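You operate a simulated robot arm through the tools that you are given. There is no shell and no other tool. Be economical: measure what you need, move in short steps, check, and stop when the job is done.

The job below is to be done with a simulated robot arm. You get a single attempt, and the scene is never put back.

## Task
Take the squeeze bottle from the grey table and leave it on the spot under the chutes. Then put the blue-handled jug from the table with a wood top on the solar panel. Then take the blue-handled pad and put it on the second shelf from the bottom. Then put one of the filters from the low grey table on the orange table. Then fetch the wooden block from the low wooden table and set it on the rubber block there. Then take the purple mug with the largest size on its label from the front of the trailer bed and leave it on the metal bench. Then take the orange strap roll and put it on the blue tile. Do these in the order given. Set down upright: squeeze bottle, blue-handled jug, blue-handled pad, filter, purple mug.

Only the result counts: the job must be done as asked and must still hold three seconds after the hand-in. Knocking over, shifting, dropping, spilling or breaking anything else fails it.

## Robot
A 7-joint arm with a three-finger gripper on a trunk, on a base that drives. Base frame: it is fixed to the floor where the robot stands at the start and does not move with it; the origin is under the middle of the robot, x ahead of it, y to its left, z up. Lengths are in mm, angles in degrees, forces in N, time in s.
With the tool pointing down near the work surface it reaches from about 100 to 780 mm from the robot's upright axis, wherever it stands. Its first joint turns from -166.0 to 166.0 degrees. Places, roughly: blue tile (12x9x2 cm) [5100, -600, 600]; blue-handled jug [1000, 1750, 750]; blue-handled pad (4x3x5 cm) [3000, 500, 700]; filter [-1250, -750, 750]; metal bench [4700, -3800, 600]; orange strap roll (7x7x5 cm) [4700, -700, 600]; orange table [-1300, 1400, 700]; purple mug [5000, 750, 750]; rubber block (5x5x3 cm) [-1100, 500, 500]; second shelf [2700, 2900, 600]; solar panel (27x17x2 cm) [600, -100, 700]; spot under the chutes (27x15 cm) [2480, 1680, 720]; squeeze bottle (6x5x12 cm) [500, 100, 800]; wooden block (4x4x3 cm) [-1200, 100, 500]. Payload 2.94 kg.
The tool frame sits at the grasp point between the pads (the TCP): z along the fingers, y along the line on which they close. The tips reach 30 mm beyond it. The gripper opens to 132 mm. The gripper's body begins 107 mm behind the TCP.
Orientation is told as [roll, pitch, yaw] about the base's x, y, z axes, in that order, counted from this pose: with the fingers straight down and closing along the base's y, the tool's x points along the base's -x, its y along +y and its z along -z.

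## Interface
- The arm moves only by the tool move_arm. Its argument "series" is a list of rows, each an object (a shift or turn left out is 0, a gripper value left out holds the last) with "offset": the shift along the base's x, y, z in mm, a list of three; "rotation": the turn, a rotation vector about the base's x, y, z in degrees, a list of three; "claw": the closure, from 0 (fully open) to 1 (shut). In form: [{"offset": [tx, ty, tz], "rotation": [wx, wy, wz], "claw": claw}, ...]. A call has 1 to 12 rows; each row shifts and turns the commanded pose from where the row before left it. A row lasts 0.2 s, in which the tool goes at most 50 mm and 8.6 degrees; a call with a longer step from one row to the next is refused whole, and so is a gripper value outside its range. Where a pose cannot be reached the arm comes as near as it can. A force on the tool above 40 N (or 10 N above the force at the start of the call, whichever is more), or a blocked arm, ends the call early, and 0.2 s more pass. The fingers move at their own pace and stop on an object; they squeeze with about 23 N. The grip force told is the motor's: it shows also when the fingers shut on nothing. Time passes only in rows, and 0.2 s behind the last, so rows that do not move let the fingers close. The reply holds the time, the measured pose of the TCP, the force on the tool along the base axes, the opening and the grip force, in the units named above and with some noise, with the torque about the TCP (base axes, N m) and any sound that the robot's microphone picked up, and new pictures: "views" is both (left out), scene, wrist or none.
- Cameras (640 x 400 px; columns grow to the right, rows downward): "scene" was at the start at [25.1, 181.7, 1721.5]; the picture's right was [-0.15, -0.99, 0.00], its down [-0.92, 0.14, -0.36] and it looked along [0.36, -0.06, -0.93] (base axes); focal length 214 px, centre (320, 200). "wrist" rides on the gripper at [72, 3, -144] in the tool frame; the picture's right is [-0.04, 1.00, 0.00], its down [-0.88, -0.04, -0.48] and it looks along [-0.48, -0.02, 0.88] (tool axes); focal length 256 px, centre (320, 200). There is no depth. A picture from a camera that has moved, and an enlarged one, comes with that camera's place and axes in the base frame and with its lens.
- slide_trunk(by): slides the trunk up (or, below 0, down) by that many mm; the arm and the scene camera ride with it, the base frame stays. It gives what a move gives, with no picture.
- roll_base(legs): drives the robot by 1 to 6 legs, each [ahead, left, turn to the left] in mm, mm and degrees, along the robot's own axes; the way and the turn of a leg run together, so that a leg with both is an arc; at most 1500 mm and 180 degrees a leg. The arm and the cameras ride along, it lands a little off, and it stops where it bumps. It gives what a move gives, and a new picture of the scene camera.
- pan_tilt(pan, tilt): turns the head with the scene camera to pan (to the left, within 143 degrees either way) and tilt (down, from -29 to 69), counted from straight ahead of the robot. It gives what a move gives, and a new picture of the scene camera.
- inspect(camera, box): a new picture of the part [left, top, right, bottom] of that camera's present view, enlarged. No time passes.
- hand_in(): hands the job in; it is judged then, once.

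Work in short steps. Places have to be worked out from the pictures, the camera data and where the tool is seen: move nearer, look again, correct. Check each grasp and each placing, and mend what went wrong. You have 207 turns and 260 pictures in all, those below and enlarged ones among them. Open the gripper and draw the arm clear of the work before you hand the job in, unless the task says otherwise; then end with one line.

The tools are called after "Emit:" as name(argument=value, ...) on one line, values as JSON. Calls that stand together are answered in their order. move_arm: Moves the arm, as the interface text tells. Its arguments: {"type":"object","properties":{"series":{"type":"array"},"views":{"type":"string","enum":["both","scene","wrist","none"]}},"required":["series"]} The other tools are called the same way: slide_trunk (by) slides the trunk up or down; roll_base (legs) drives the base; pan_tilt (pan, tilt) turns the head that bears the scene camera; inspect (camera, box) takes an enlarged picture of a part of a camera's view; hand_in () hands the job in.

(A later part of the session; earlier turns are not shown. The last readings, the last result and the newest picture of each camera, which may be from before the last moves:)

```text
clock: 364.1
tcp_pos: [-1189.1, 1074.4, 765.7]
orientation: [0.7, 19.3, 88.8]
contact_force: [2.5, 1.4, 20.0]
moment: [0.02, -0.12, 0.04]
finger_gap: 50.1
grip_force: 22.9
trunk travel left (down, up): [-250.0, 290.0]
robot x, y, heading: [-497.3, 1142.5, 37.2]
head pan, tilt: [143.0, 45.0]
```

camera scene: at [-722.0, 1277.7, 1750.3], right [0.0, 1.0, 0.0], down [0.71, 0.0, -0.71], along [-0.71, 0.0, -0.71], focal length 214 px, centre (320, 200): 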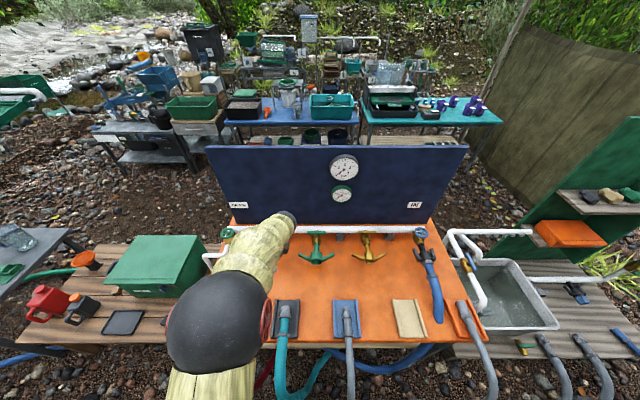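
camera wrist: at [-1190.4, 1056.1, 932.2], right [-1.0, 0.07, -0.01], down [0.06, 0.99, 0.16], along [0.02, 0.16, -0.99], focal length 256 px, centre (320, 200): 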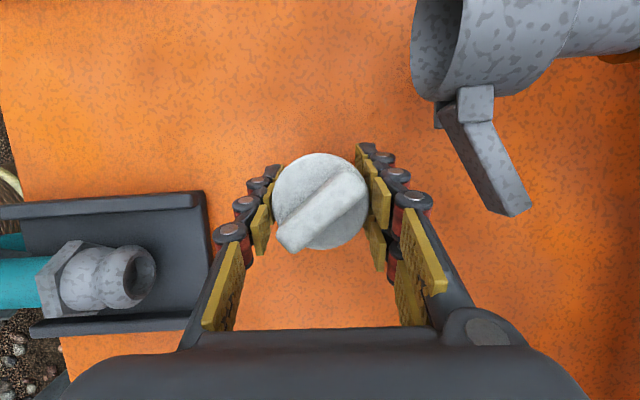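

Contact on the table at 766. Opening to ~75 mm and checking.

Emit:
move_arm(series=[{"offset": [0, 0, 1], "claw": 0.6}, {"claw": 0.5}, {"claw": 0.42}, {"claw": 0.42}], views="wrist")

Emit:
move_arm(series=[{"offset": [0, 5, 14]}, {"offset": [0, 10, 28]}, {"offset": [0, 14, 38]}, {"offset": [20, 0, 40]}, {"offset": [30, 0, 35]}, {"offset": [40, 0, 20]}, {"offset": [0, 0, 0]}], views="wrist")

```text
clock: 365.1
tcp_pos: [-1187.3, 1075.2, 764.3]
orientation: [0.4, 19.3, 88.7]
contact_force: [-0.4, -0.2, -0.1]
moment: [0.02, 0.02, 0.01]
finger_gap: 76.7
grip_force: 0.0
trunk travel left (down, up): [-250.0, 290.0]
robot x, y, heading: [-503.0, 1141.0, 37.0]
head pan, tilt: [143.0, 45.0]
camera wrist: at [-1190.2, 1054.8, 923.8], right [-1.0, 0.07, -0.01], down [0.06, 0.99, 0.16], along [0.02, 0.16, -0.99], focal length 256 px, centre (320, 200)
```

wrist: 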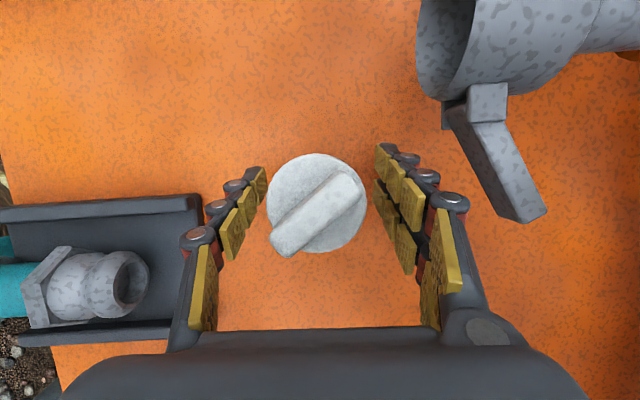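

```text
clock: 366.7
tcp_pos: [-1099.9, 1104.6, 937.6]
orientation: [0.5, 19.3, 88.7]
contact_force: [0.1, 0.8, 0.1]
moment: [0.0, -0.02, 0.01]
finger_gap: 76.8
grip_force: 0.2
trunk travel left (down, up): [-250.0, 290.0]
robot x, y, heading: [-498.6, 1142.9, 36.9]
head pan, tilt: [143.0, 45.0]
camera wrist: at [-1101.3, 1083.9, 1097.4], right [-1.0, 0.07, -0.01], down [0.06, 0.99, 0.16], along [0.02, 0.16, -0.99], focal length 256 px, centre (320, 200)
```

wrist: 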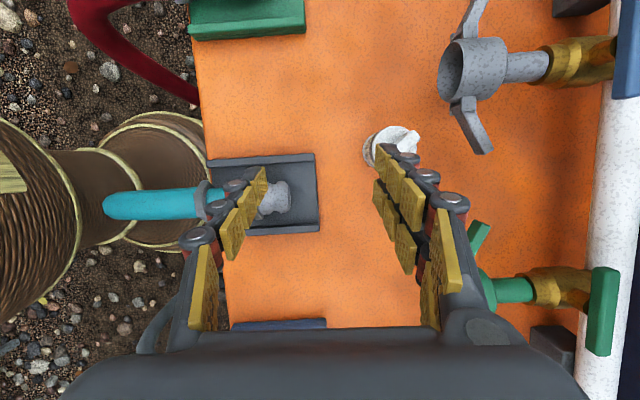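

Task 4 is done: the filter stands on the orange table. Next the wooden block on the low wooden table: retract, level the tool, drive there.

Emit:
move_arm(series=[{"offset": [40, 0, 20], "rotation": [6.45, 0.15, 0]}, {"offset": [40, 0, 10], "rotation": [6.45, 0.15, 0]}, {"offset": [40, 0, 0], "rotation": [6.45, 0.15, 0], "claw": 0.3}, {"offset": [40, 0, 0]}, {"offset": [0, 0, 0]}], views="none")

Emit:
roll_base(legs=[[-467, -553, 0]])

```text
clock: 367.9
tcp_pos: [-940.1, 1107.9, 965.3]
orientation: [1.3, -0.1, 88.9]
contact_force: [-0.1, -0.2, 0.0]
moment: [-0.03, 0.07, 0.0]
finger_gap: 92.4
grip_force: 0.1
trunk travel left (down, up): [-250.0, 290.0]
robot x, y, heading: [-501.0, 1141.2, 36.9]
head pan, tilt: [143.0, 45.0]
```

```text
clock: 371.8
tcp_pos: [-995.7, 404.6, 965.8]
orientation: [1.3, -0.1, 87.8]
contact_force: [0.8, -0.7, 0.4]
moment: [-0.02, -0.01, -0.01]
finger_gap: 92.7
grip_force: 0.2
trunk travel left (down, up): [-250.0, 290.0]
robot x, y, heading: [-558.0, 433.3, 35.9]
head pan, tilt: [143.0, 45.0]
camera scene: at [-774.6, 570.9, 1750.4], right [0.02, 1.0, 0.0], down [0.71, -0.01, -0.71], along [-0.71, 0.01, -0.71], focal length 214 px, centre (320, 200)
```

scene: 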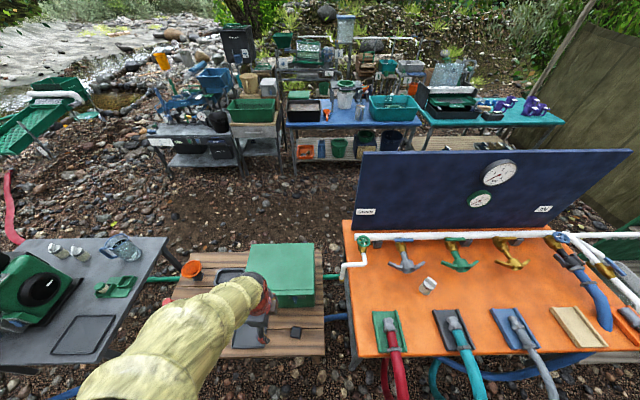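

Emit:
roll_base(legs=[[-164, -227, 0]])

Emit:
move_arm(series=[{"offset": [-40, -30, 0]}, {"offset": [-40, -30, 0]}, {"offset": [-20, -30, 0]}, {"offset": [0, 0, 0]}], views="wrist")

```text
clock: 373.8
tcp_pos: [-998.9, 125.9, 966.2]
orientation: [1.3, -0.1, 87.8]
contact_force: [1.0, -0.4, -0.3]
moment: [0.03, 0.02, 0.0]
finger_gap: 92.4
grip_force: 0.1
trunk travel left (down, up): [-250.0, 290.0]
robot x, y, heading: [-556.6, 155.8, 35.9]
head pan, tilt: [143.0, 45.0]
camera scene: at [-777.0, 291.5, 1750.4], right [0.02, 1.0, 0.0], down [0.71, -0.01, -0.71], along [-0.71, 0.01, -0.71], focal length 214 px, centre (320, 200)
```

scene: 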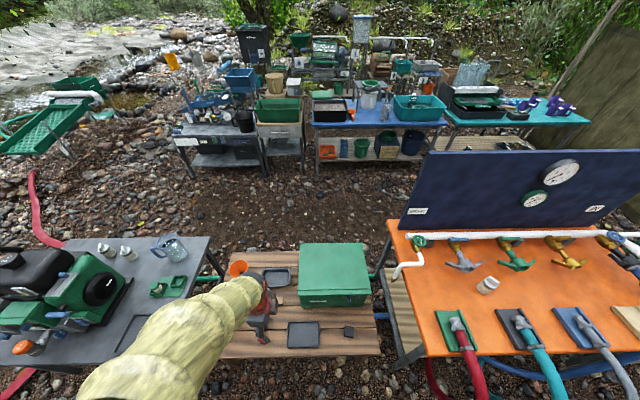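

```text
clock: 374.8
tcp_pos: [-1099.7, 35.6, 966.3]
orientation: [1.4, 0.0, 87.8]
contact_force: [0.7, -0.2, 0.1]
moment: [0.01, 0.0, 0.0]
finger_gap: 92.6
grip_force: 0.0
trunk travel left (down, up): [-250.0, 290.0]
robot x, y, heading: [-561.3, 154.9, 35.8]
head pan, tilt: [143.0, 45.0]
camera wrist: at [-1102.7, -37.3, 1110.3], right [-1.0, 0.08, 0.02], down [0.08, 0.88, 0.48], along [0.02, 0.48, -0.88], focal length 256 px, centre (320, 200)
```

wrist: 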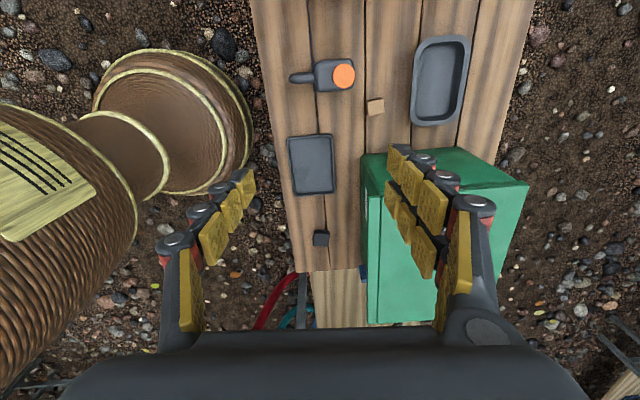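

The wooden block is at about (−1230, 65) and the rubber block near (−1080, 417). I lower the trunk and move over the wooden block.

Emit:
slide_trunk(by=-220)

Emit:
move_arm(series=[{"offset": [-45, 8, 0]}, {"offset": [-45, 8, 0]}, {"offset": [-40, 8, 0]}, {"offset": [0, 0, -20]}, {"offset": [0, 0, 0]}], views="wrist")

Emit:
inspect(camera="wrist", box=[260, 30, 380, 150])

```text
clock: 377.1
tcp_pos: [-1099.4, 35.9, 745.8]
orientation: [1.3, 0.1, 87.8]
contact_force: [0.2, 0.6, -0.3]
moment: [0.0, 0.01, -0.02]
finger_gap: 92.4
grip_force: 0.0
trunk travel left (down, up): [-30.0, 510.0]
robot x, y, heading: [-559.3, 153.1, 36.1]
head pan, tilt: [143.0, 45.0]
```

```text
clock: 378.3
tcp_pos: [-1232.3, 60.4, 723.4]
orientation: [1.3, 0.0, 87.7]
contact_force: [-0.3, -0.8, 0.1]
moment: [0.0, -0.03, 0.03]
finger_gap: 92.2
grip_force: 0.2
trunk travel left (down, up): [-30.0, 510.0]
robot x, y, heading: [-561.9, 151.3, 35.9]
head pan, tilt: [143.0, 45.0]
camera wrist: at [-1234.0, -12.7, 868.2], right [-1.0, 0.08, 0.02], down [0.08, 0.88, 0.48], along [0.02, 0.48, -0.88], focal length 256 px, centre (320, 200)
```

wrist: 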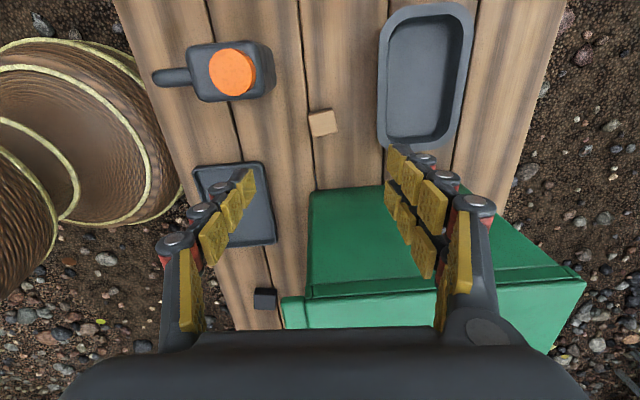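

```text
3.33 times, centred on (320, 90) of wrist
camera zoom: at [-1234.0, -12.7, 868.2], right [-1.0, 0.08, 0.02], down [0.08, 0.88, 0.48], along [0.02, 0.48, -0.88], focal length 853 px, centre (320, 567)
```

zoom: 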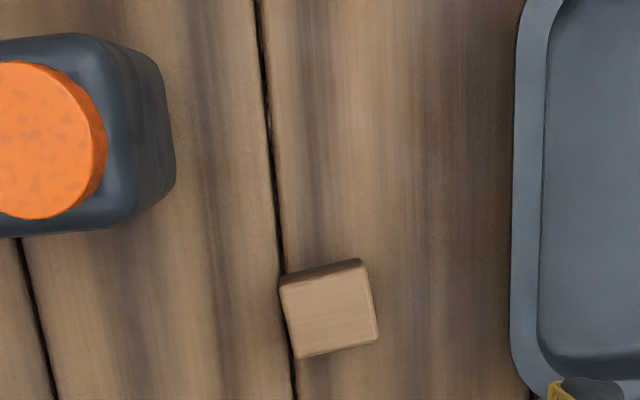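

Triangulated: block top z≈467, centre (−1240, 72), rotated ~13.5°. I lower the trunk fully, align and approach.

Emit:
slide_trunk(by=-30)

Emit:
move_arm(series=[{"offset": [-4, 6, -30], "rotation": [-1.3, 0, 6.85], "claw": 0.45}, {"offset": [-4, 6, -30], "rotation": [0, 0, 6.85]}, {"offset": [0, 0, -40]}, {"offset": [0, 0, -35]}, {"offset": [0, 0, 0]}], views="wrist")

```text
clock: 379.1
tcp_pos: [-1231.3, 58.2, 693.6]
orientation: [1.4, -0.1, 87.8]
contact_force: [-0.2, -0.5, 0.3]
moment: [0.01, -0.02, 0.03]
finger_gap: 92.4
grip_force: 0.2
trunk travel left (down, up): [0.0, 540.0]
robot x, y, heading: [-560.2, 154.7, 35.9]
head pan, tilt: [143.0, 45.0]
```

```text
clock: 380.2
tcp_pos: [-1239.2, 69.3, 558.3]
orientation: [1.3, 1.3, 101.4]
contact_force: [0.3, 0.5, 0.8]
moment: [0.0, 0.04, 0.04]
finger_gap: 72.5
grip_force: 0.1
trunk travel left (down, up): [0.0, 540.0]
robot x, y, heading: [-560.8, 155.5, 35.9]
head pan, tilt: [143.0, 45.0]
camera wrist: at [-1225.4, 1.6, 705.0], right [-0.99, -0.16, 0.02], down [-0.13, 0.88, 0.46], along [-0.09, 0.45, -0.89], focal length 256 px, centre (320, 200)
```

wrist: 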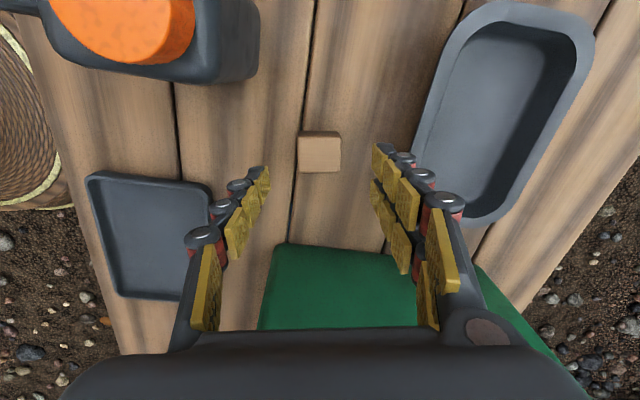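

Aligned. Descending to 471 and closing.

Emit:
move_arm(series=[{"offset": [-4, 2, -30]}, {"offset": [0, 0, -30]}, {"offset": [0, 0, -25]}, {"offset": [0, 0, 0]}], views="wrist")

```text
clock: 381.2
tcp_pos: [-1245.2, 74.3, 477.7]
orientation: [1.4, 1.1, 101.5]
contact_force: [1.9, -0.9, 9.7]
moment: [0.1, -0.46, -0.05]
finger_gap: 75.4
grip_force: 1.6
trunk travel left (down, up): [0.0, 540.0]
robot x, y, heading: [-557.5, 152.6, 35.5]
head pan, tilt: [143.0, 45.0]
camera wrist: at [-1231.3, 6.7, 623.8], right [-0.99, -0.16, 0.02], down [-0.13, 0.88, 0.46], along [-0.09, 0.45, -0.89], focal length 256 px, centre (320, 200)
```

wrist: 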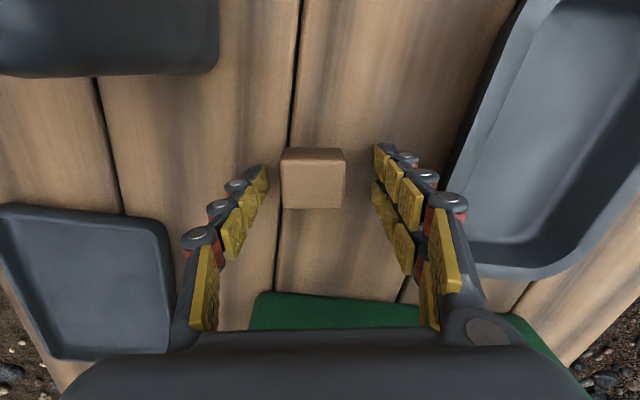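

The tips touch the table (top ≈ 448). I raise 4 mm and close.

Emit:
move_arm(series=[{"offset": [1, -1, 4]}, {"claw": 1}, {"claw": 1}, {"claw": 1}, {"claw": 1}, {"claw": 1}, {"claw": 1}], views="wrist")

```text
clock: 382.9
tcp_pos: [-1243.7, 73.5, 479.9]
orientation: [1.3, 1.3, 101.4]
contact_force: [2.3, -0.6, 7.3]
moment: [0.02, -0.18, 0.02]
finger_gap: 39.0
grip_force: 22.9
trunk travel left (down, up): [0.0, 540.0]
robot x, y, heading: [-560.4, 155.2, 35.9]
head pan, tilt: [143.0, 45.0]
camera wrist: at [-1229.3, 5.4, 626.3], right [-0.99, -0.16, 0.02], down [-0.13, 0.88, 0.46], along [-0.09, 0.45, -0.89], focal length 256 px, centre (320, 200)
```

wrist: 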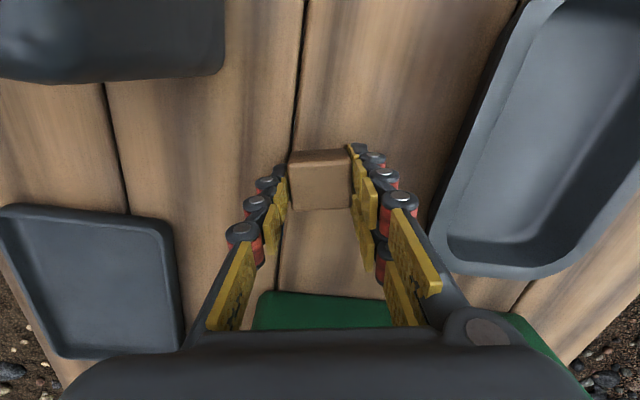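

Gripped (39 mm). Lift with arm and trunk, then shift the base along to the rubber block.

Emit:
move_arm(series=[{"offset": [0, 0, 10]}, {"offset": [0, 0, 30]}, {"offset": [0, 0, 45]}, {"offset": [0, 0, 45]}, {"offset": [30, 0, 35]}, {"offset": [45, 0, 10]}, {"offset": [45, 0, 0]}, {"offset": [0, 0, 0]}], views="none")

Emit:
slide_trunk(by=200)

Emit:
roll_base(legs=[[214, 290, 0]])

Emit:
move_arm(series=[{"offset": [0, 0, 0]}], views="wrist")

```text
clock: 384.6
tcp_pos: [-1119.1, 74.6, 651.7]
orientation: [1.5, 1.3, 101.4]
contact_force: [0.5, 0.4, 0.0]
moment: [-0.02, 0.03, -0.01]
finger_gap: 38.7
grip_force: 23.1
trunk travel left (down, up): [0.0, 540.0]
robot x, y, heading: [-563.1, 151.8, 35.9]
head pan, tilt: [143.0, 45.0]
```

```text
clock: 386.8
tcp_pos: [-1118.6, 75.1, 852.0]
orientation: [1.3, 1.3, 101.6]
contact_force: [0.7, -0.2, -0.5]
moment: [0.01, 0.0, 0.02]
finger_gap: 38.8
grip_force: 22.9
trunk travel left (down, up): [-200.0, 340.0]
robot x, y, heading: [-558.4, 152.2, 35.9]
head pan, tilt: [143.0, 45.0]
```

```text
clock: 389.1
tcp_pos: [-1109.2, 425.6, 852.9]
orientation: [1.3, 1.3, 101.7]
contact_force: [1.7, 0.4, -0.3]
moment: [0.03, 0.01, -0.01]
finger_gap: 38.7
grip_force: 22.8
trunk travel left (down, up): [-200.0, 340.0]
robot x, y, heading: [-553.2, 510.7, 36.3]
head pan, tilt: [143.0, 45.0]
camera scene: at [-768.4, 643.8, 1700.3], right [0.02, 1.0, 0.0], down [0.71, -0.01, -0.71], along [-0.71, 0.01, -0.71], focal length 214 px, centre (320, 200)
```

scene: 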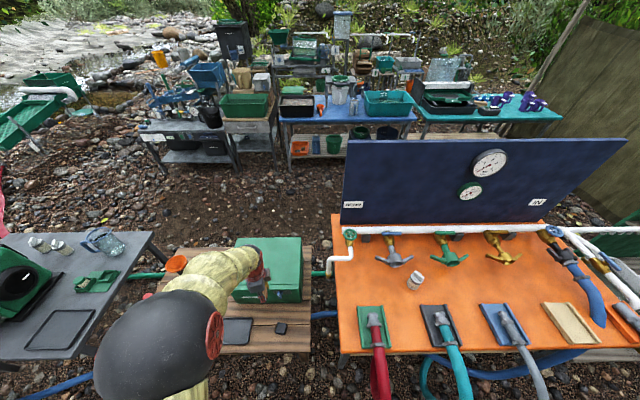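

```text
clock: 389.5
tcp_pos: [-1111.2, 426.1, 851.6]
orientation: [1.4, 1.2, 101.7]
contact_force: [-0.6, -1.2, -0.9]
moment: [0.02, 0.02, -0.03]
finger_gap: 38.7
grip_force: 23.3
trunk travel left (down, up): [-200.0, 340.0]
robot x, y, heading: [-551.0, 504.7, 36.0]
head pan, tilt: [143.0, 45.0]
camera wrist: at [-1096.0, 358.1, 997.5], right [-0.99, -0.16, 0.02], down [-0.13, 0.88, 0.46], along [-0.09, 0.45, -0.89], focal length 256 px, centre (320, 200)
```

wrist: 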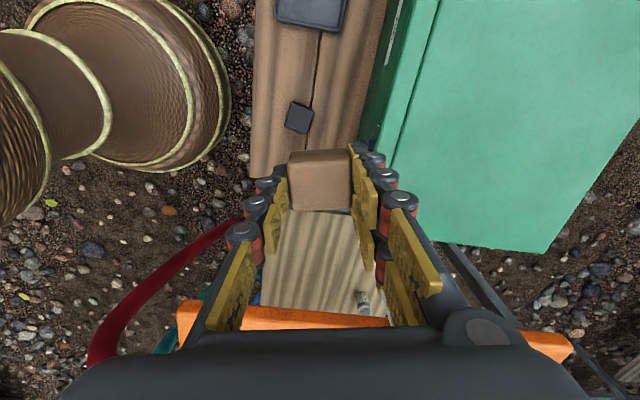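

Emit:
inspect(camera="wrist", box=[260, 80, 340, 160])

```text
5.00 times, centred on (300, 120) of wrist
camera zoom: at [-1096.0, 358.1, 997.5], right [-0.99, -0.16, 0.02], down [-0.13, 0.88, 0.46], along [-0.09, 0.45, -0.89], focal length 1280 px, centre (420, 600)
```

zoom: 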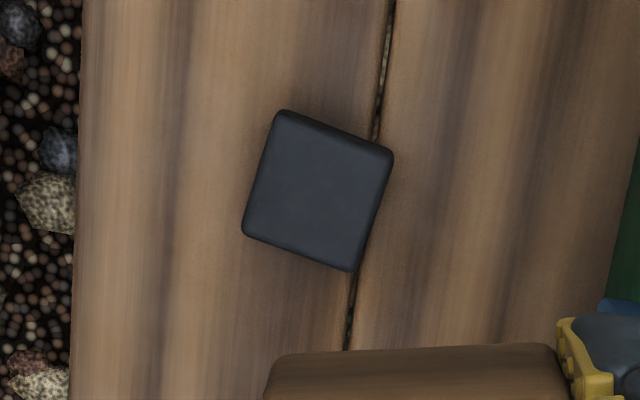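

The rubber block's top centre is (−1080, 451), turned ~21° clockwise. I align the tool, move over it and lower the trunk.

Emit:
move_arm(series=[{"offset": [10, 9, 0], "rotation": [-0.5, -0.5, -7]}, {"offset": [10, 9, 0], "rotation": [-0.5, -0.5, -7]}, {"offset": [11, 8, 0], "rotation": [-0.5, -0.5, -7]}, {"offset": [0, 0, 0]}], views="none")

Emit:
slide_trunk(by=-200)

Emit:
move_arm(series=[{"offset": [0, 0, -40]}, {"offset": [0, 0, -40]}, {"offset": [0, 0, 0]}], views="wrist")

```text
clock: 390.5
tcp_pos: [-1077.0, 452.5, 852.7]
orientation: [-0.2, 2.8, 80.7]
contact_force: [-0.4, 0.5, -0.5]
moment: [0.02, -0.01, -0.01]
finger_gap: 39.0
grip_force: 22.3
trunk travel left (down, up): [-200.0, 340.0]
robot x, y, heading: [-551.7, 508.4, 36.1]
head pan, tilt: [143.0, 45.0]
```

```text
clock: 392.7
tcp_pos: [-1077.2, 452.7, 651.9]
orientation: [-0.2, 2.7, 80.6]
contact_force: [-0.4, -0.6, 0.7]
moment: [0.01, 0.01, 0.01]
finger_gap: 39.3
grip_force: 23.3
trunk travel left (down, up): [0.0, 540.0]
robot x, y, heading: [-552.3, 505.5, 36.1]
head pan, tilt: [143.0, 45.0]
```

```text
clock: 393.5
tcp_pos: [-1079.2, 451.1, 572.8]
orientation: [-0.1, 2.8, 80.7]
contact_force: [-0.7, 0.0, -0.6]
moment: [0.0, -0.04, 0.04]
finger_gap: 38.9
grip_force: 22.4
trunk travel left (down, up): [0.0, 540.0]
robot x, y, heading: [-547.4, 507.4, 35.9]
head pan, tilt: [143.0, 45.0]
camera wrist: at [-1093.5, 387.7, 720.2], right [-0.98, 0.2, 0.0], down [0.18, 0.88, 0.43], along [0.09, 0.42, -0.9], focal length 256 px, centre (320, 200)
```

wrist: 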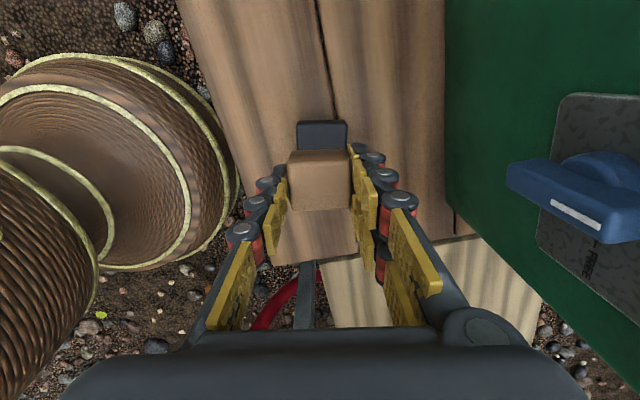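

The wooden block is lined up over the rubber block. I restore the small grasp tilt and lower.

Emit:
move_arm(series=[{"offset": [0, 0, -25], "rotation": [1.8, 1.1, 0]}, {"offset": [0, 0, -20]}, {"offset": [0, 0, -6]}, {"offset": [0, 0, 0]}], views="wrist")

```text
clock: 394.5
tcp_pos: [-1079.2, 452.6, 520.3]
orientation: [1.3, 1.2, 80.6]
contact_force: [0.1, 1.5, -0.5]
moment: [-0.02, -0.01, -0.05]
finger_gap: 38.6
grip_force: 23.0
trunk travel left (down, up): [0.0, 540.0]
robot x, y, heading: [-553.6, 506.7, 36.1]
head pan, tilt: [143.0, 45.0]
camera wrist: at [-1090.5, 383.8, 666.6], right [-0.98, 0.2, 0.02], down [0.19, 0.87, 0.46], along [0.08, 0.45, -0.89], focal length 256 px, centre (320, 200)
```

wrist: 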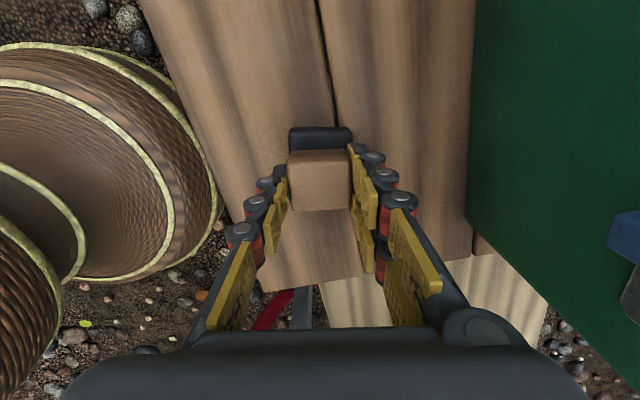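

Emit:
move_arm(series=[{"offset": [0, 0, -3]}, {"offset": [0, 0, -3]}, {"offset": [0, 0, 0]}], views="none")

Emit:
move_arm(series=[{"offset": [0, 0, -2]}, {"offset": [0, 0, -2]}, {"offset": [0, 0, 0]}], views="none")

```text
clock: 395.3
tcp_pos: [-1079.3, 451.4, 516.7]
orientation: [1.4, 1.1, 80.7]
contact_force: [-0.8, 0.4, -0.6]
moment: [0.0, 0.01, -0.01]
finger_gap: 38.7
grip_force: 23.0
trunk travel left (down, up): [0.0, 540.0]
robot x, y, heading: [-548.5, 508.5, 36.1]
head pan, tilt: [143.0, 45.0]
```

```text
clock: 396.1
tcp_pos: [-1077.3, 452.3, 512.3]
orientation: [1.4, 1.3, 80.7]
contact_force: [0.9, -0.5, -1.0]
moment: [0.01, 0.01, 0.03]
finger_gap: 38.7
grip_force: 22.6
trunk travel left (down, up): [0.0, 540.0]
robot x, y, heading: [-549.1, 503.2, 36.0]
head pan, tilt: [143.0, 45.0]
```

Emit:
move_arm(series=[{"offset": [0, 0, -2]}, {"offset": [0, 0, -1]}, {"offset": [0, 0, 0]}], views="none")

Emit:
move_arm(series=[{"offset": [0, 0, -1]}, {"offset": [0, 0, -1]}, {"offset": [0, 0, 0]}], views="wrist")

```text
clock: 396.9
tcp_pos: [-1077.4, 453.3, 508.2]
orientation: [1.3, 1.2, 80.8]
contact_force: [0.2, 0.0, 0.0]
moment: [-0.01, -0.03, 0.0]
finger_gap: 38.7
grip_force: 23.2
trunk travel left (down, up): [0.0, 540.0]
robot x, y, heading: [-554.3, 510.6, 35.8]
head pan, tilt: [143.0, 45.0]
```

```text
clock: 397.7
tcp_pos: [-1077.4, 453.2, 506.2]
orientation: [1.3, 1.2, 80.7]
contact_force: [0.5, -0.4, -0.7]
moment: [0.01, 0.0, 0.0]
finger_gap: 38.8
grip_force: 23.3
trunk travel left (down, up): [0.0, 540.0]
robot x, y, heading: [-553.8, 505.3, 36.0]
head pan, tilt: [143.0, 45.0]
camera wrist: at [-1088.4, 384.5, 651.8], right [-0.98, 0.2, 0.02], down [0.19, 0.87, 0.46], along [0.08, 0.45, -0.89], focal length 256 px, centre (320, 200)
```

wrist: 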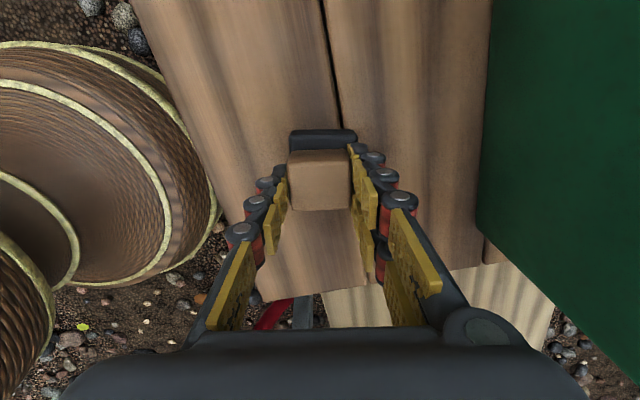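

Emit:
move_arm(series=[{"offset": [0, 0, -1.5]}, {"offset": [0, 0, -1.5]}, {"offset": [0, 0, 0]}], views="none")

Emit:
move_arm(series=[{"offset": [0, 0, -1.5]}, {"offset": [0, 0, 0]}], views="none")

```text
clock: 398.5
tcp_pos: [-1077.7, 453.9, 503.4]
orientation: [1.4, 1.2, 80.6]
contact_force: [-0.3, 0.0, 0.0]
moment: [-0.04, -0.01, 0.0]
finger_gap: 38.8
grip_force: 23.2
trunk travel left (down, up): [0.0, 540.0]
robot x, y, heading: [-551.6, 508.6, 36.1]
head pan, tilt: [143.0, 45.0]
```

```text
clock: 399.1
tcp_pos: [-1076.9, 452.9, 501.9]
orientation: [1.3, 1.2, 80.8]
contact_force: [1.4, -0.5, 8.4]
moment: [-0.08, -0.22, 0.03]
finger_gap: 38.7
grip_force: 23.4
trunk travel left (down, up): [0.0, 540.0]
robot x, y, heading: [-551.0, 502.6, 35.8]
head pan, tilt: [143.0, 45.0]
```

Contact at 502. Releasing and lifting off.

Emit:
move_arm(series=[{"offset": [0, 0, 0.5], "claw": 0.62}, {"claw": 0.55}, {"claw": 0.5}, {"claw": 0.5}], views="none")

Emit:
move_arm(series=[{"offset": [0, 0, 15]}, {"offset": [0, 0, 30]}, {"offset": [0, 0, 45]}, {"offset": [0, 0, 45]}, {"offset": [0, 0, 0]}], views="wrist")

Emit:
inspect(camera="wrist", box=[260, 80, 380, 200])

```text
clock: 400.1
tcp_pos: [-1077.7, 452.2, 502.5]
orientation: [1.3, 1.2, 80.6]
contact_force: [0.6, -0.6, -0.3]
moment: [0.01, -0.02, 0.03]
finger_gap: 65.9
grip_force: 0.1
trunk travel left (down, up): [0.0, 540.0]
robot x, y, heading: [-550.1, 507.0, 36.1]
head pan, tilt: [143.0, 45.0]
```

```text
clock: 401.3
tcp_pos: [-1077.6, 454.9, 632.7]
orientation: [1.2, 1.1, 80.6]
contact_force: [0.0, 0.4, 0.9]
moment: [0.01, 0.03, 0.0]
finger_gap: 66.1
grip_force: 0.0
trunk travel left (down, up): [0.0, 540.0]
robot x, y, heading: [-549.7, 507.8, 36.0]
head pan, tilt: [143.0, 45.0]
camera wrist: at [-1088.6, 387.2, 778.7], right [-0.98, 0.2, 0.02], down [0.19, 0.87, 0.46], along [0.08, 0.45, -0.89], focal length 256 px, centre (320, 200)
```

wrist: 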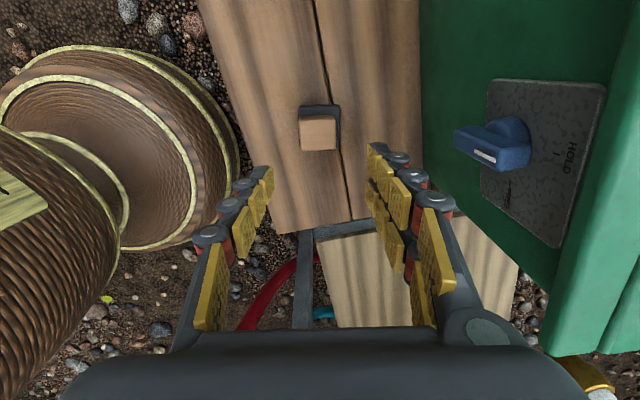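

```text
3.33 times, centred on (320, 140) of wrist
camera zoom: at [-1088.6, 387.2, 778.7], right [-0.98, 0.2, 0.02], down [0.19, 0.87, 0.46], along [0.08, 0.45, -0.89], focal length 853 px, centre (320, 400)
```

zoom: 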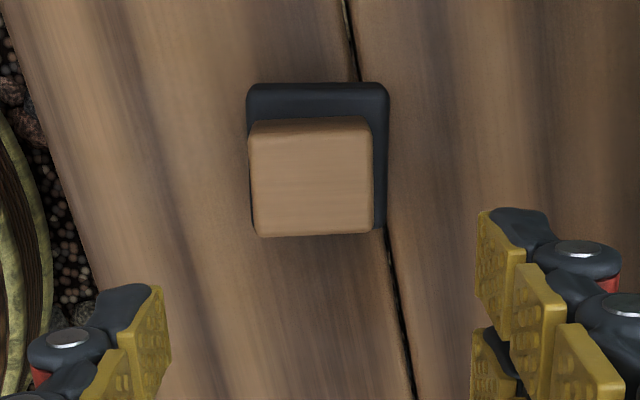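

Task 5 is done: the wooden block sits on the rubber block. I raise the trunk and head back around toward the trailer.

Emit:
slide_trunk(by=250)

Emit:
roll_base(legs=[[-33, -726, 0], [-373, -718, 0], [-424, -668, 0]])

```text
clock: 403.9
tcp_pos: [-1077.7, 455.8, 882.2]
orientation: [1.2, 1.2, 80.7]
contact_force: [-0.3, -0.9, 0.2]
moment: [-0.02, 0.04, -0.01]
finger_gap: 66.0
grip_force: 0.0
trunk travel left (down, up): [-250.0, 290.0]
robot x, y, heading: [-547.1, 507.0, 36.1]
head pan, tilt: [143.0, 45.0]
```

```text
clock: 415.6
tcp_pos: [-482.5, -1750.6, 881.9]
orientation: [1.2, 1.2, 81.2]
contact_force: [0.6, -0.4, 0.0]
moment: [-0.01, -0.02, -0.01]
finger_gap: 66.0
grip_force: 0.2
trunk travel left (down, up): [-250.0, 290.0]
robot x, y, heading: [46.8, -1697.5, 36.6]
head pan, tilt: [143.0, 45.0]
camera scene: at [-174.4, -1560.0, 1750.4], right [0.01, 1.0, 0.0], down [0.71, 0.0, -0.71], along [-0.71, 0.0, -0.71], focal length 214 px, centre (320, 200)
```

scene: 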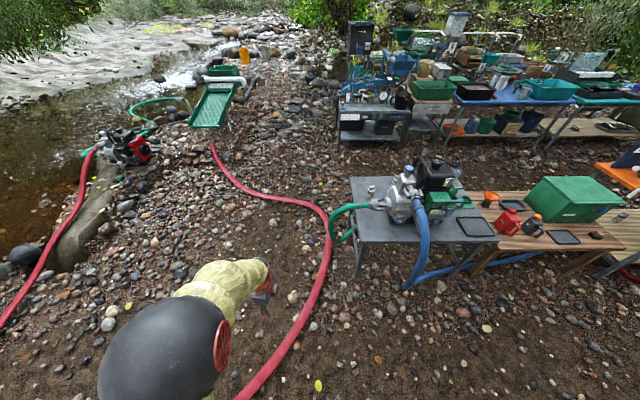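

Emit:
roll_base(legs=[[374, -595, 0], [1004, -745, 0], [1004, -745, 0], [482, -337, 0]])

Emit:
roll_base(legs=[[0, 0, -160]])

```text
clock: 434.4
tcp_pos: [3287.4, -2006.8, 882.7]
orientation: [1.3, 1.2, 79.8]
contact_force: [0.2, -0.1, -0.4]
moment: [0.01, -0.05, 0.01]
finger_gap: 66.0
grip_force: 0.0
trunk travel left (down, up): [-250.0, 290.0]
robot x, y, heading: [3814.2, -1967.3, 34.9]
head pan, tilt: [143.0, 45.0]
camera scene: at [3599.5, -1823.3, 1750.4], right [0.03, 1.0, 0.0], down [0.71, -0.02, -0.71], along [-0.71, 0.02, -0.71], focal length 214 px, centre (320, 200)
```

scene: 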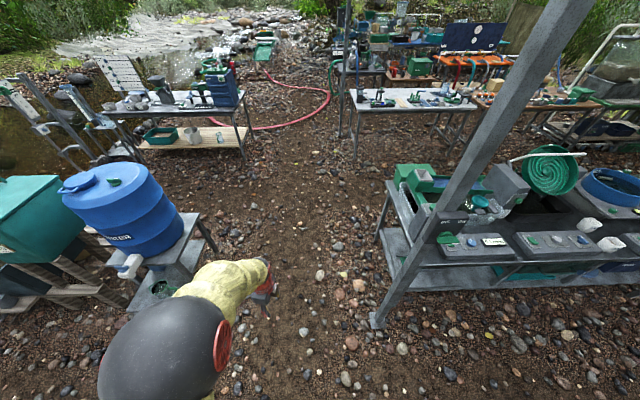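

```text
clock: 441.4
tcp_pos: [4301.8, -1756.9, 882.6]
orientation: [1.3, 1.2, -81.9]
contact_force: [1.1, 0.4, 0.6]
moment: [0.01, 0.01, 0.02]
finger_gap: 66.0
grip_force: 0.1
trunk travel left (down, up): [-250.0, 290.0]
robot x, y, heading: [3814.2, -1964.1, -126.3]
head pan, tilt: [143.0, 45.0]
camera scene: at [4063.9, -2029.6, 1750.3], right [0.29, -0.96, 0.0], down [-0.68, -0.2, -0.71], along [0.68, 0.2, -0.71], focal length 214 px, centre (320, 200)
```

scene: 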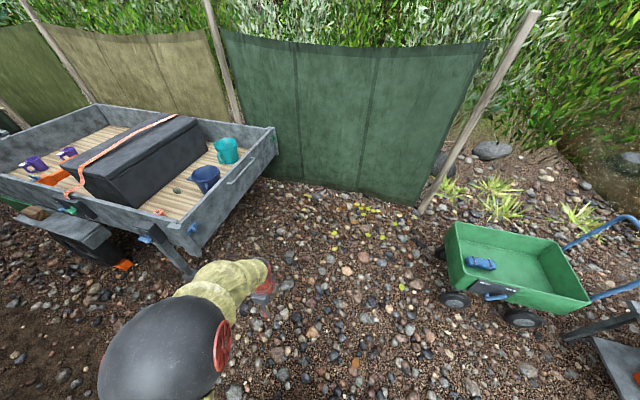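

Emit:
inspect(camera="scene", box=[0, 90, 280, 280])

```text
2.11 times, centred on (140, 185) of scene
camera zoom: at [4063.9, -2029.6, 1750.3], right [0.29, -0.96, 0.0], down [-0.68, -0.2, -0.71], along [0.68, 0.2, -0.71], focal length 452 px, centre (699, 232)
```

zoom: 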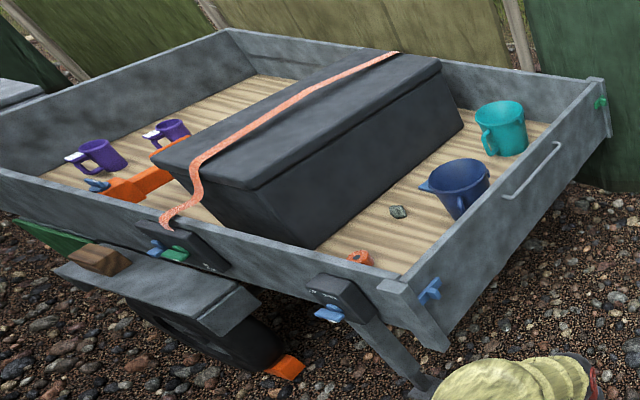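

The orange strap roll lies in the near rear corner of the bed, and two purple mugs are at the front (left). I drive alongside toward the mugs to read labels.

Emit:
roll_base(legs=[[-1058, -695, 0], [-1083, -721, 0]])

Emit:
pan_tilt(pan=143, tilt=45)

Emit:
inspect(camera="scene", box=[160, 80, 420, 280])

```text
clock: 454.1
tcp_pos: [4402.9, 852.1, 882.5]
orientation: [1.2, 1.2, -81.4]
contact_force: [0.1, 0.2, -0.3]
moment: [0.02, -0.03, -0.02]
finger_gap: 66.1
grip_force: 0.0
trunk travel left (down, up): [-250.0, 290.0]
robot x, y, heading: [3918.9, 644.0, -126.1]
head pan, tilt: [143.0, 45.0]
camera scene: at [4166.1, 577.8, 1750.3], right [0.29, -0.96, 0.0], down [-0.68, -0.21, -0.71], along [0.68, 0.21, -0.71], focal length 214 px, centre (320, 200)
```

scene: 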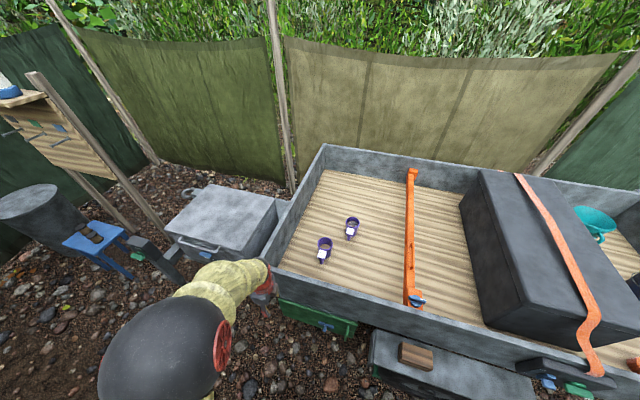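

```text
clock: 454.7
tcp_pos: [4402.8, 852.2, 882.0]
orientation: [1.1, 1.2, -81.5]
contact_force: [-1.0, 0.0, 0.6]
moment: [-0.02, -0.01, -0.01]
finger_gap: 65.9
grip_force: 0.1
trunk travel left (down, up): [-250.0, 290.0]
robot x, y, heading: [3914.7, 642.5, -126.1]
head pan, tilt: [143.0, 45.0]
camera scene: at [4166.1, 577.8, 1750.3], right [0.29, -0.96, 0.0], down [-0.68, -0.21, -0.71], along [0.68, 0.21, -0.71], focal length 214 px, centre (320, 200)
```

scene: 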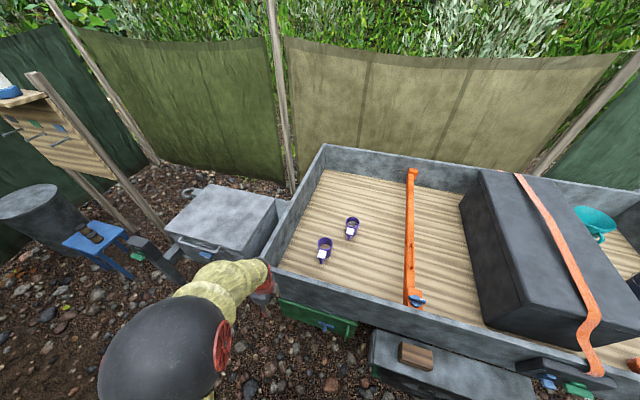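

```text
2.00 times, centred on (290, 180) of scene
camera zoom: at [4166.1, 577.8, 1750.3], right [0.29, -0.96, 0.0], down [-0.68, -0.21, -0.71], along [0.68, 0.21, -0.71], focal length 429 px, centre (380, 240)
```

zoom: 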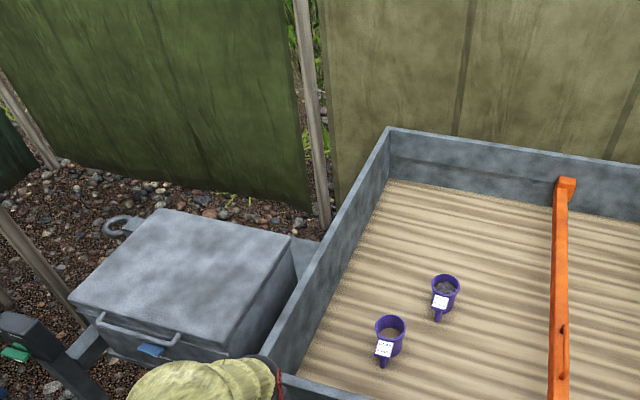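

Two purple mugs, each with a label by the handle. I zoom on the labels.

Emit:
inspect(camera="scene", box=[310, 205, 370, 270])

```text
6.15 times, centred on (340, 238) of scene
camera zoom: at [4166.1, 577.8, 1750.3], right [0.29, -0.96, 0.0], down [-0.68, -0.21, -0.71], along [0.68, 0.21, -0.71], focal length 1320 px, centre (197, -31)
```

zoom: 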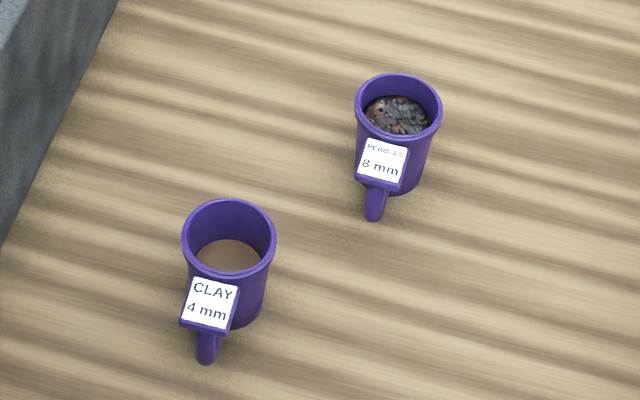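

The pebbles mug reads 8 mm, the clay one 4 mm, so the 8 mm pebbles mug at about (5045, 634), rim z≈695, is the one. It needs a long, 45° tilted reach over the side wall. I turn the base and set the tool orientation.

Emit:
roll_base(legs=[[0, 0, -27]])

Emit:
move_arm(series=[{"offset": [0, 0, 40], "rotation": [0, 0, 8.3], "claw": 0}, {"offset": [0, 0, 40], "rotation": [0, 0, 8.3]}, {"offset": [0, 0, 40], "rotation": [0, 0, 8.3]}, {"offset": [0, 0, 30], "rotation": [0, 0, 8.3]}, {"rotation": [0, 0, 8.3]}, {"rotation": [0, 0, 8.3]}, {"rotation": [0, 0, 8.3]}, {"rotation": [0, 0, 8.3]}, {"rotation": [0, 0, 8.3]}, {"rotation": [0, 0, 8.3]}, {"rotation": [0, 0, 8.3]}, {"rotation": [0, 0, 8.3]}], views="none")

```text
clock: 456.4
tcp_pos: [4445.0, 613.8, 882.8]
orientation: [1.2, 1.2, -107.8]
contact_force: [-0.8, 0.2, 0.0]
moment: [0.02, 0.01, 0.01]
finger_gap: 66.0
grip_force: 0.2
trunk travel left (down, up): [-250.0, 290.0]
robot x, y, heading: [3916.6, 643.8, -152.4]
head pan, tilt: [143.0, 45.0]
camera scene: at [4112.0, 473.9, 1750.3], right [-0.16, -0.99, 0.0], down [-0.7, 0.12, -0.71], along [0.7, -0.12, -0.71], focal length 214 px, centre (320, 200)
```

scene: 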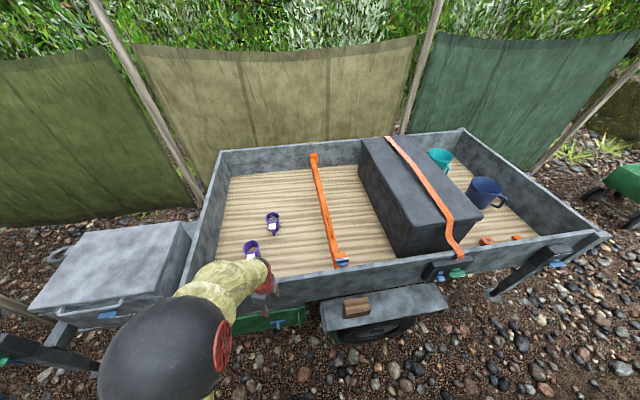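

```text
clock: 459.0
tcp_pos: [4446.5, 614.0, 1031.6]
orientation: [1.2, 1.2, -8.0]
contact_force: [0.2, 0.5, -0.1]
moment: [0.01, -0.01, 0.0]
finger_gap: 132.2
grip_force: 0.1
trunk travel left (down, up): [-250.0, 290.0]
robot x, y, heading: [3918.9, 640.4, -152.6]
head pan, tilt: [143.0, 45.0]
```

Emit:
move_arm(series=[{"rotation": [0, 0, 5]}, {"offset": [15, 0, 0], "rotation": [-0.9, -7.7, 0]}, {"offset": [15, 0, 0], "rotation": [-0.9, -7.7, 0]}, {"offset": [15, 0, 0], "rotation": [-0.9, -7.7, 0]}, {"offset": [15, 0, 0], "rotation": [-0.5, -7.7, 0]}, {"offset": [15, 0, 0], "rotation": [-0.5, -7.7, 0]}, {"offset": [15, 0, 0], "rotation": [-0.5, -7.7, 0]}, {"offset": [0, 0, 0]}], views="none")

Emit:
roll_base(legs=[[-240, 80, 0]])

Emit:
move_arm(series=[{"offset": [0, 0, 0]}], views="wrist")

```text
clock: 460.8
tcp_pos: [4537.6, 614.9, 1033.7]
orientation: [-0.7, -45.2, -2.6]
contact_force: [-0.1, 0.4, -1.1]
moment: [-0.03, -0.11, -0.01]
finger_gap: 131.5
grip_force: 0.1
trunk travel left (down, up): [-250.0, 290.0]
robot x, y, heading: [3919.5, 640.3, -152.4]
head pan, tilt: [143.0, 45.0]
```

```text
clock: 462.6
tcp_pos: [4787.2, 652.9, 1033.0]
orientation: [-0.7, -45.1, -2.8]
contact_force: [0.5, 0.3, -0.2]
moment: [-0.04, -0.01, -0.02]
finger_gap: 131.7
grip_force: 0.0
trunk travel left (down, up): [-250.0, 290.0]
robot x, y, heading: [4170.0, 683.0, -152.3]
head pan, tilt: [143.0, 45.0]
camera scene: at [4361.6, 512.2, 1750.3], right [-0.16, -0.99, 0.0], down [-0.7, 0.12, -0.71], along [0.7, -0.12, -0.71], focal length 214 px, centre (320, 200)
```

scene: 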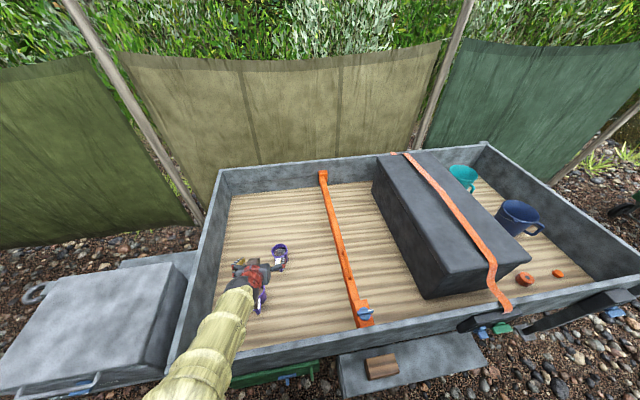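

```text
clock: 463.1
tcp_pos: [4786.0, 652.9, 1031.9]
orientation: [-0.7, -45.2, -2.6]
contact_force: [-0.8, -0.6, 1.0]
moment: [0.0, 0.03, 0.0]
finger_gap: 132.2
grip_force: 0.0
trunk travel left (down, up): [-250.0, 290.0]
robot x, y, heading: [4165.7, 684.2, -152.5]
head pan, tilt: [143.0, 45.0]
camera wrist: at [4634.1, 665.2, 1083.1], right [0.09, 1.0, 0.02], down [0.28, -0.05, 0.96], along [0.96, -0.08, -0.28], focal length 256 px, centre (320, 200)
```

wrist: 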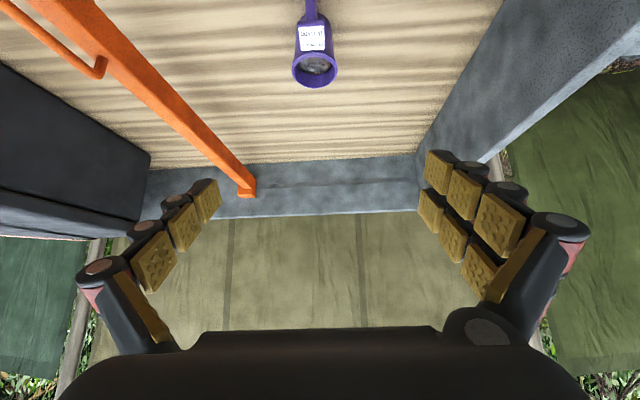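

Mug confirmed at about (5041, 631). I move along toward a pre-grasp point above-behind it, testing the reach.

Emit:
move_arm(series=[{"offset": [20, -3, -40]}, {"offset": [20, -3, -40]}, {"offset": [20, -3, -40]}, {"offset": [25, -3, -40]}, {"offset": [25, -3, -40]}, {"offset": [25, -2, -30]}, {"offset": [0, 0, 0]}], views="both")

```text
clock: 464.6
tcp_pos: [4921.2, 637.7, 802.1]
orientation: [-0.7, -45.1, -2.9]
contact_force: [0.4, -0.3, 0.5]
moment: [0.0, -0.01, 0.01]
finger_gap: 131.9
grip_force: 0.0
trunk travel left (down, up): [-250.0, 290.0]
robot x, y, heading: [4166.8, 680.0, -152.7]
head pan, tilt: [143.0, 45.0]
camera scene: at [4361.9, 512.0, 1750.3], right [-0.16, -0.99, 0.0], down [-0.7, 0.12, -0.71], along [0.7, -0.12, -0.71], focal length 214 px, centre (320, 200)
camera wrist: at [4768.6, 650.9, 853.0], right [0.09, 1.0, 0.02], down [0.28, -0.05, 0.96], along [0.96, -0.08, -0.28], focal length 256 px, centre (320, 200)
```

scene: 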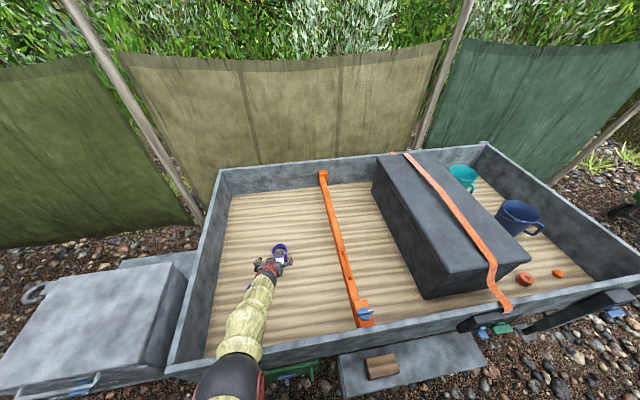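
wrist: 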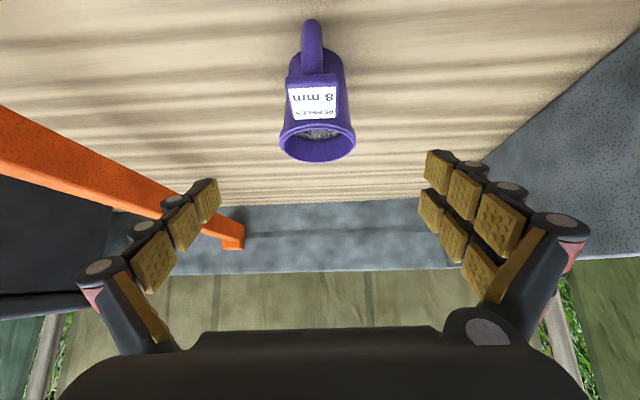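

Good reach. I advance most of the way along the tool axis and look again.

Emit:
move_arm(series=[{"offset": [28, -2, -34]}, {"offset": [28, -2, -34]}, {"offset": [25, -2, -30]}, {"offset": [0, 0, 0]}], views="wrist")

```text
clock: 465.6
tcp_pos: [4998.8, 629.9, 703.4]
orientation: [-0.7, -45.1, -2.7]
contact_force: [-0.2, -1.0, -0.3]
moment: [0.0, -0.02, 0.03]
finger_gap: 132.1
grip_force: 0.1
trunk travel left (down, up): [-250.0, 290.0]
robot x, y, heading: [4167.9, 680.5, -152.4]
head pan, tilt: [143.0, 45.0]
camera wrist: at [4846.0, 641.8, 755.2], right [0.09, 1.0, 0.02], down [0.28, -0.05, 0.96], along [0.96, -0.08, -0.28], focal length 256 px, centre (320, 200)
```

wrist: 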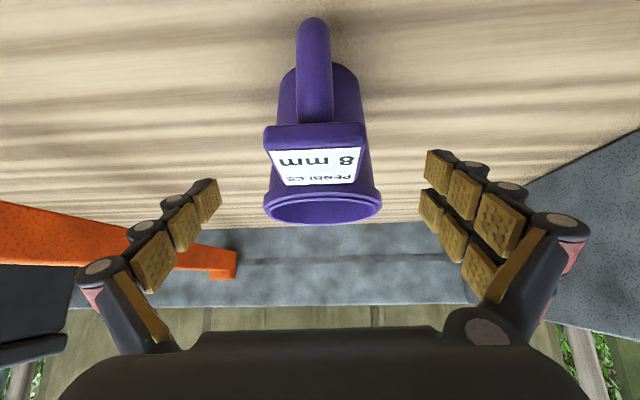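

Final approach of 41 mm along the tool axis, then close.

Emit:
move_arm(series=[{"offset": [14, 0, -14]}, {"offset": [14, -1, -14]}, {"offset": [12, -1, -12]}, {"offset": [0, 0, 0]}], views="wrist")

```text
clock: 466.6
tcp_pos: [5038.5, 628.5, 663.9]
orientation: [-0.7, -45.0, -2.6]
contact_force: [0.5, 0.3, 0.1]
moment: [-0.03, -0.01, 0.02]
finger_gap: 132.2
grip_force: 0.1
trunk travel left (down, up): [-250.0, 290.0]
robot x, y, heading: [4166.3, 685.3, -152.2]
head pan, tilt: [143.0, 45.0]
camera wrist: at [4887.6, 641.2, 714.3], right [0.09, 1.0, 0.02], down [0.28, -0.05, 0.96], along [0.96, -0.08, -0.28], focal length 256 px, centre (320, 200)
```

wrist: 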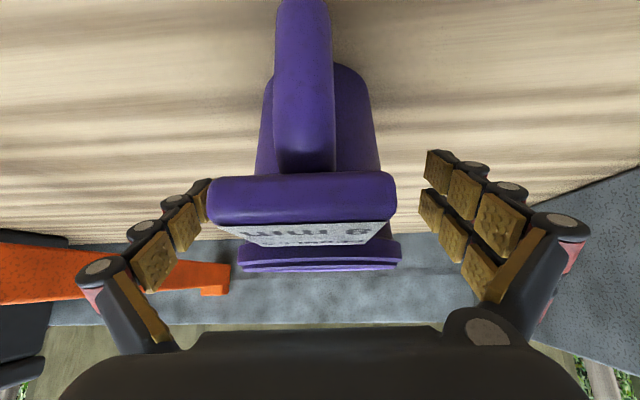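

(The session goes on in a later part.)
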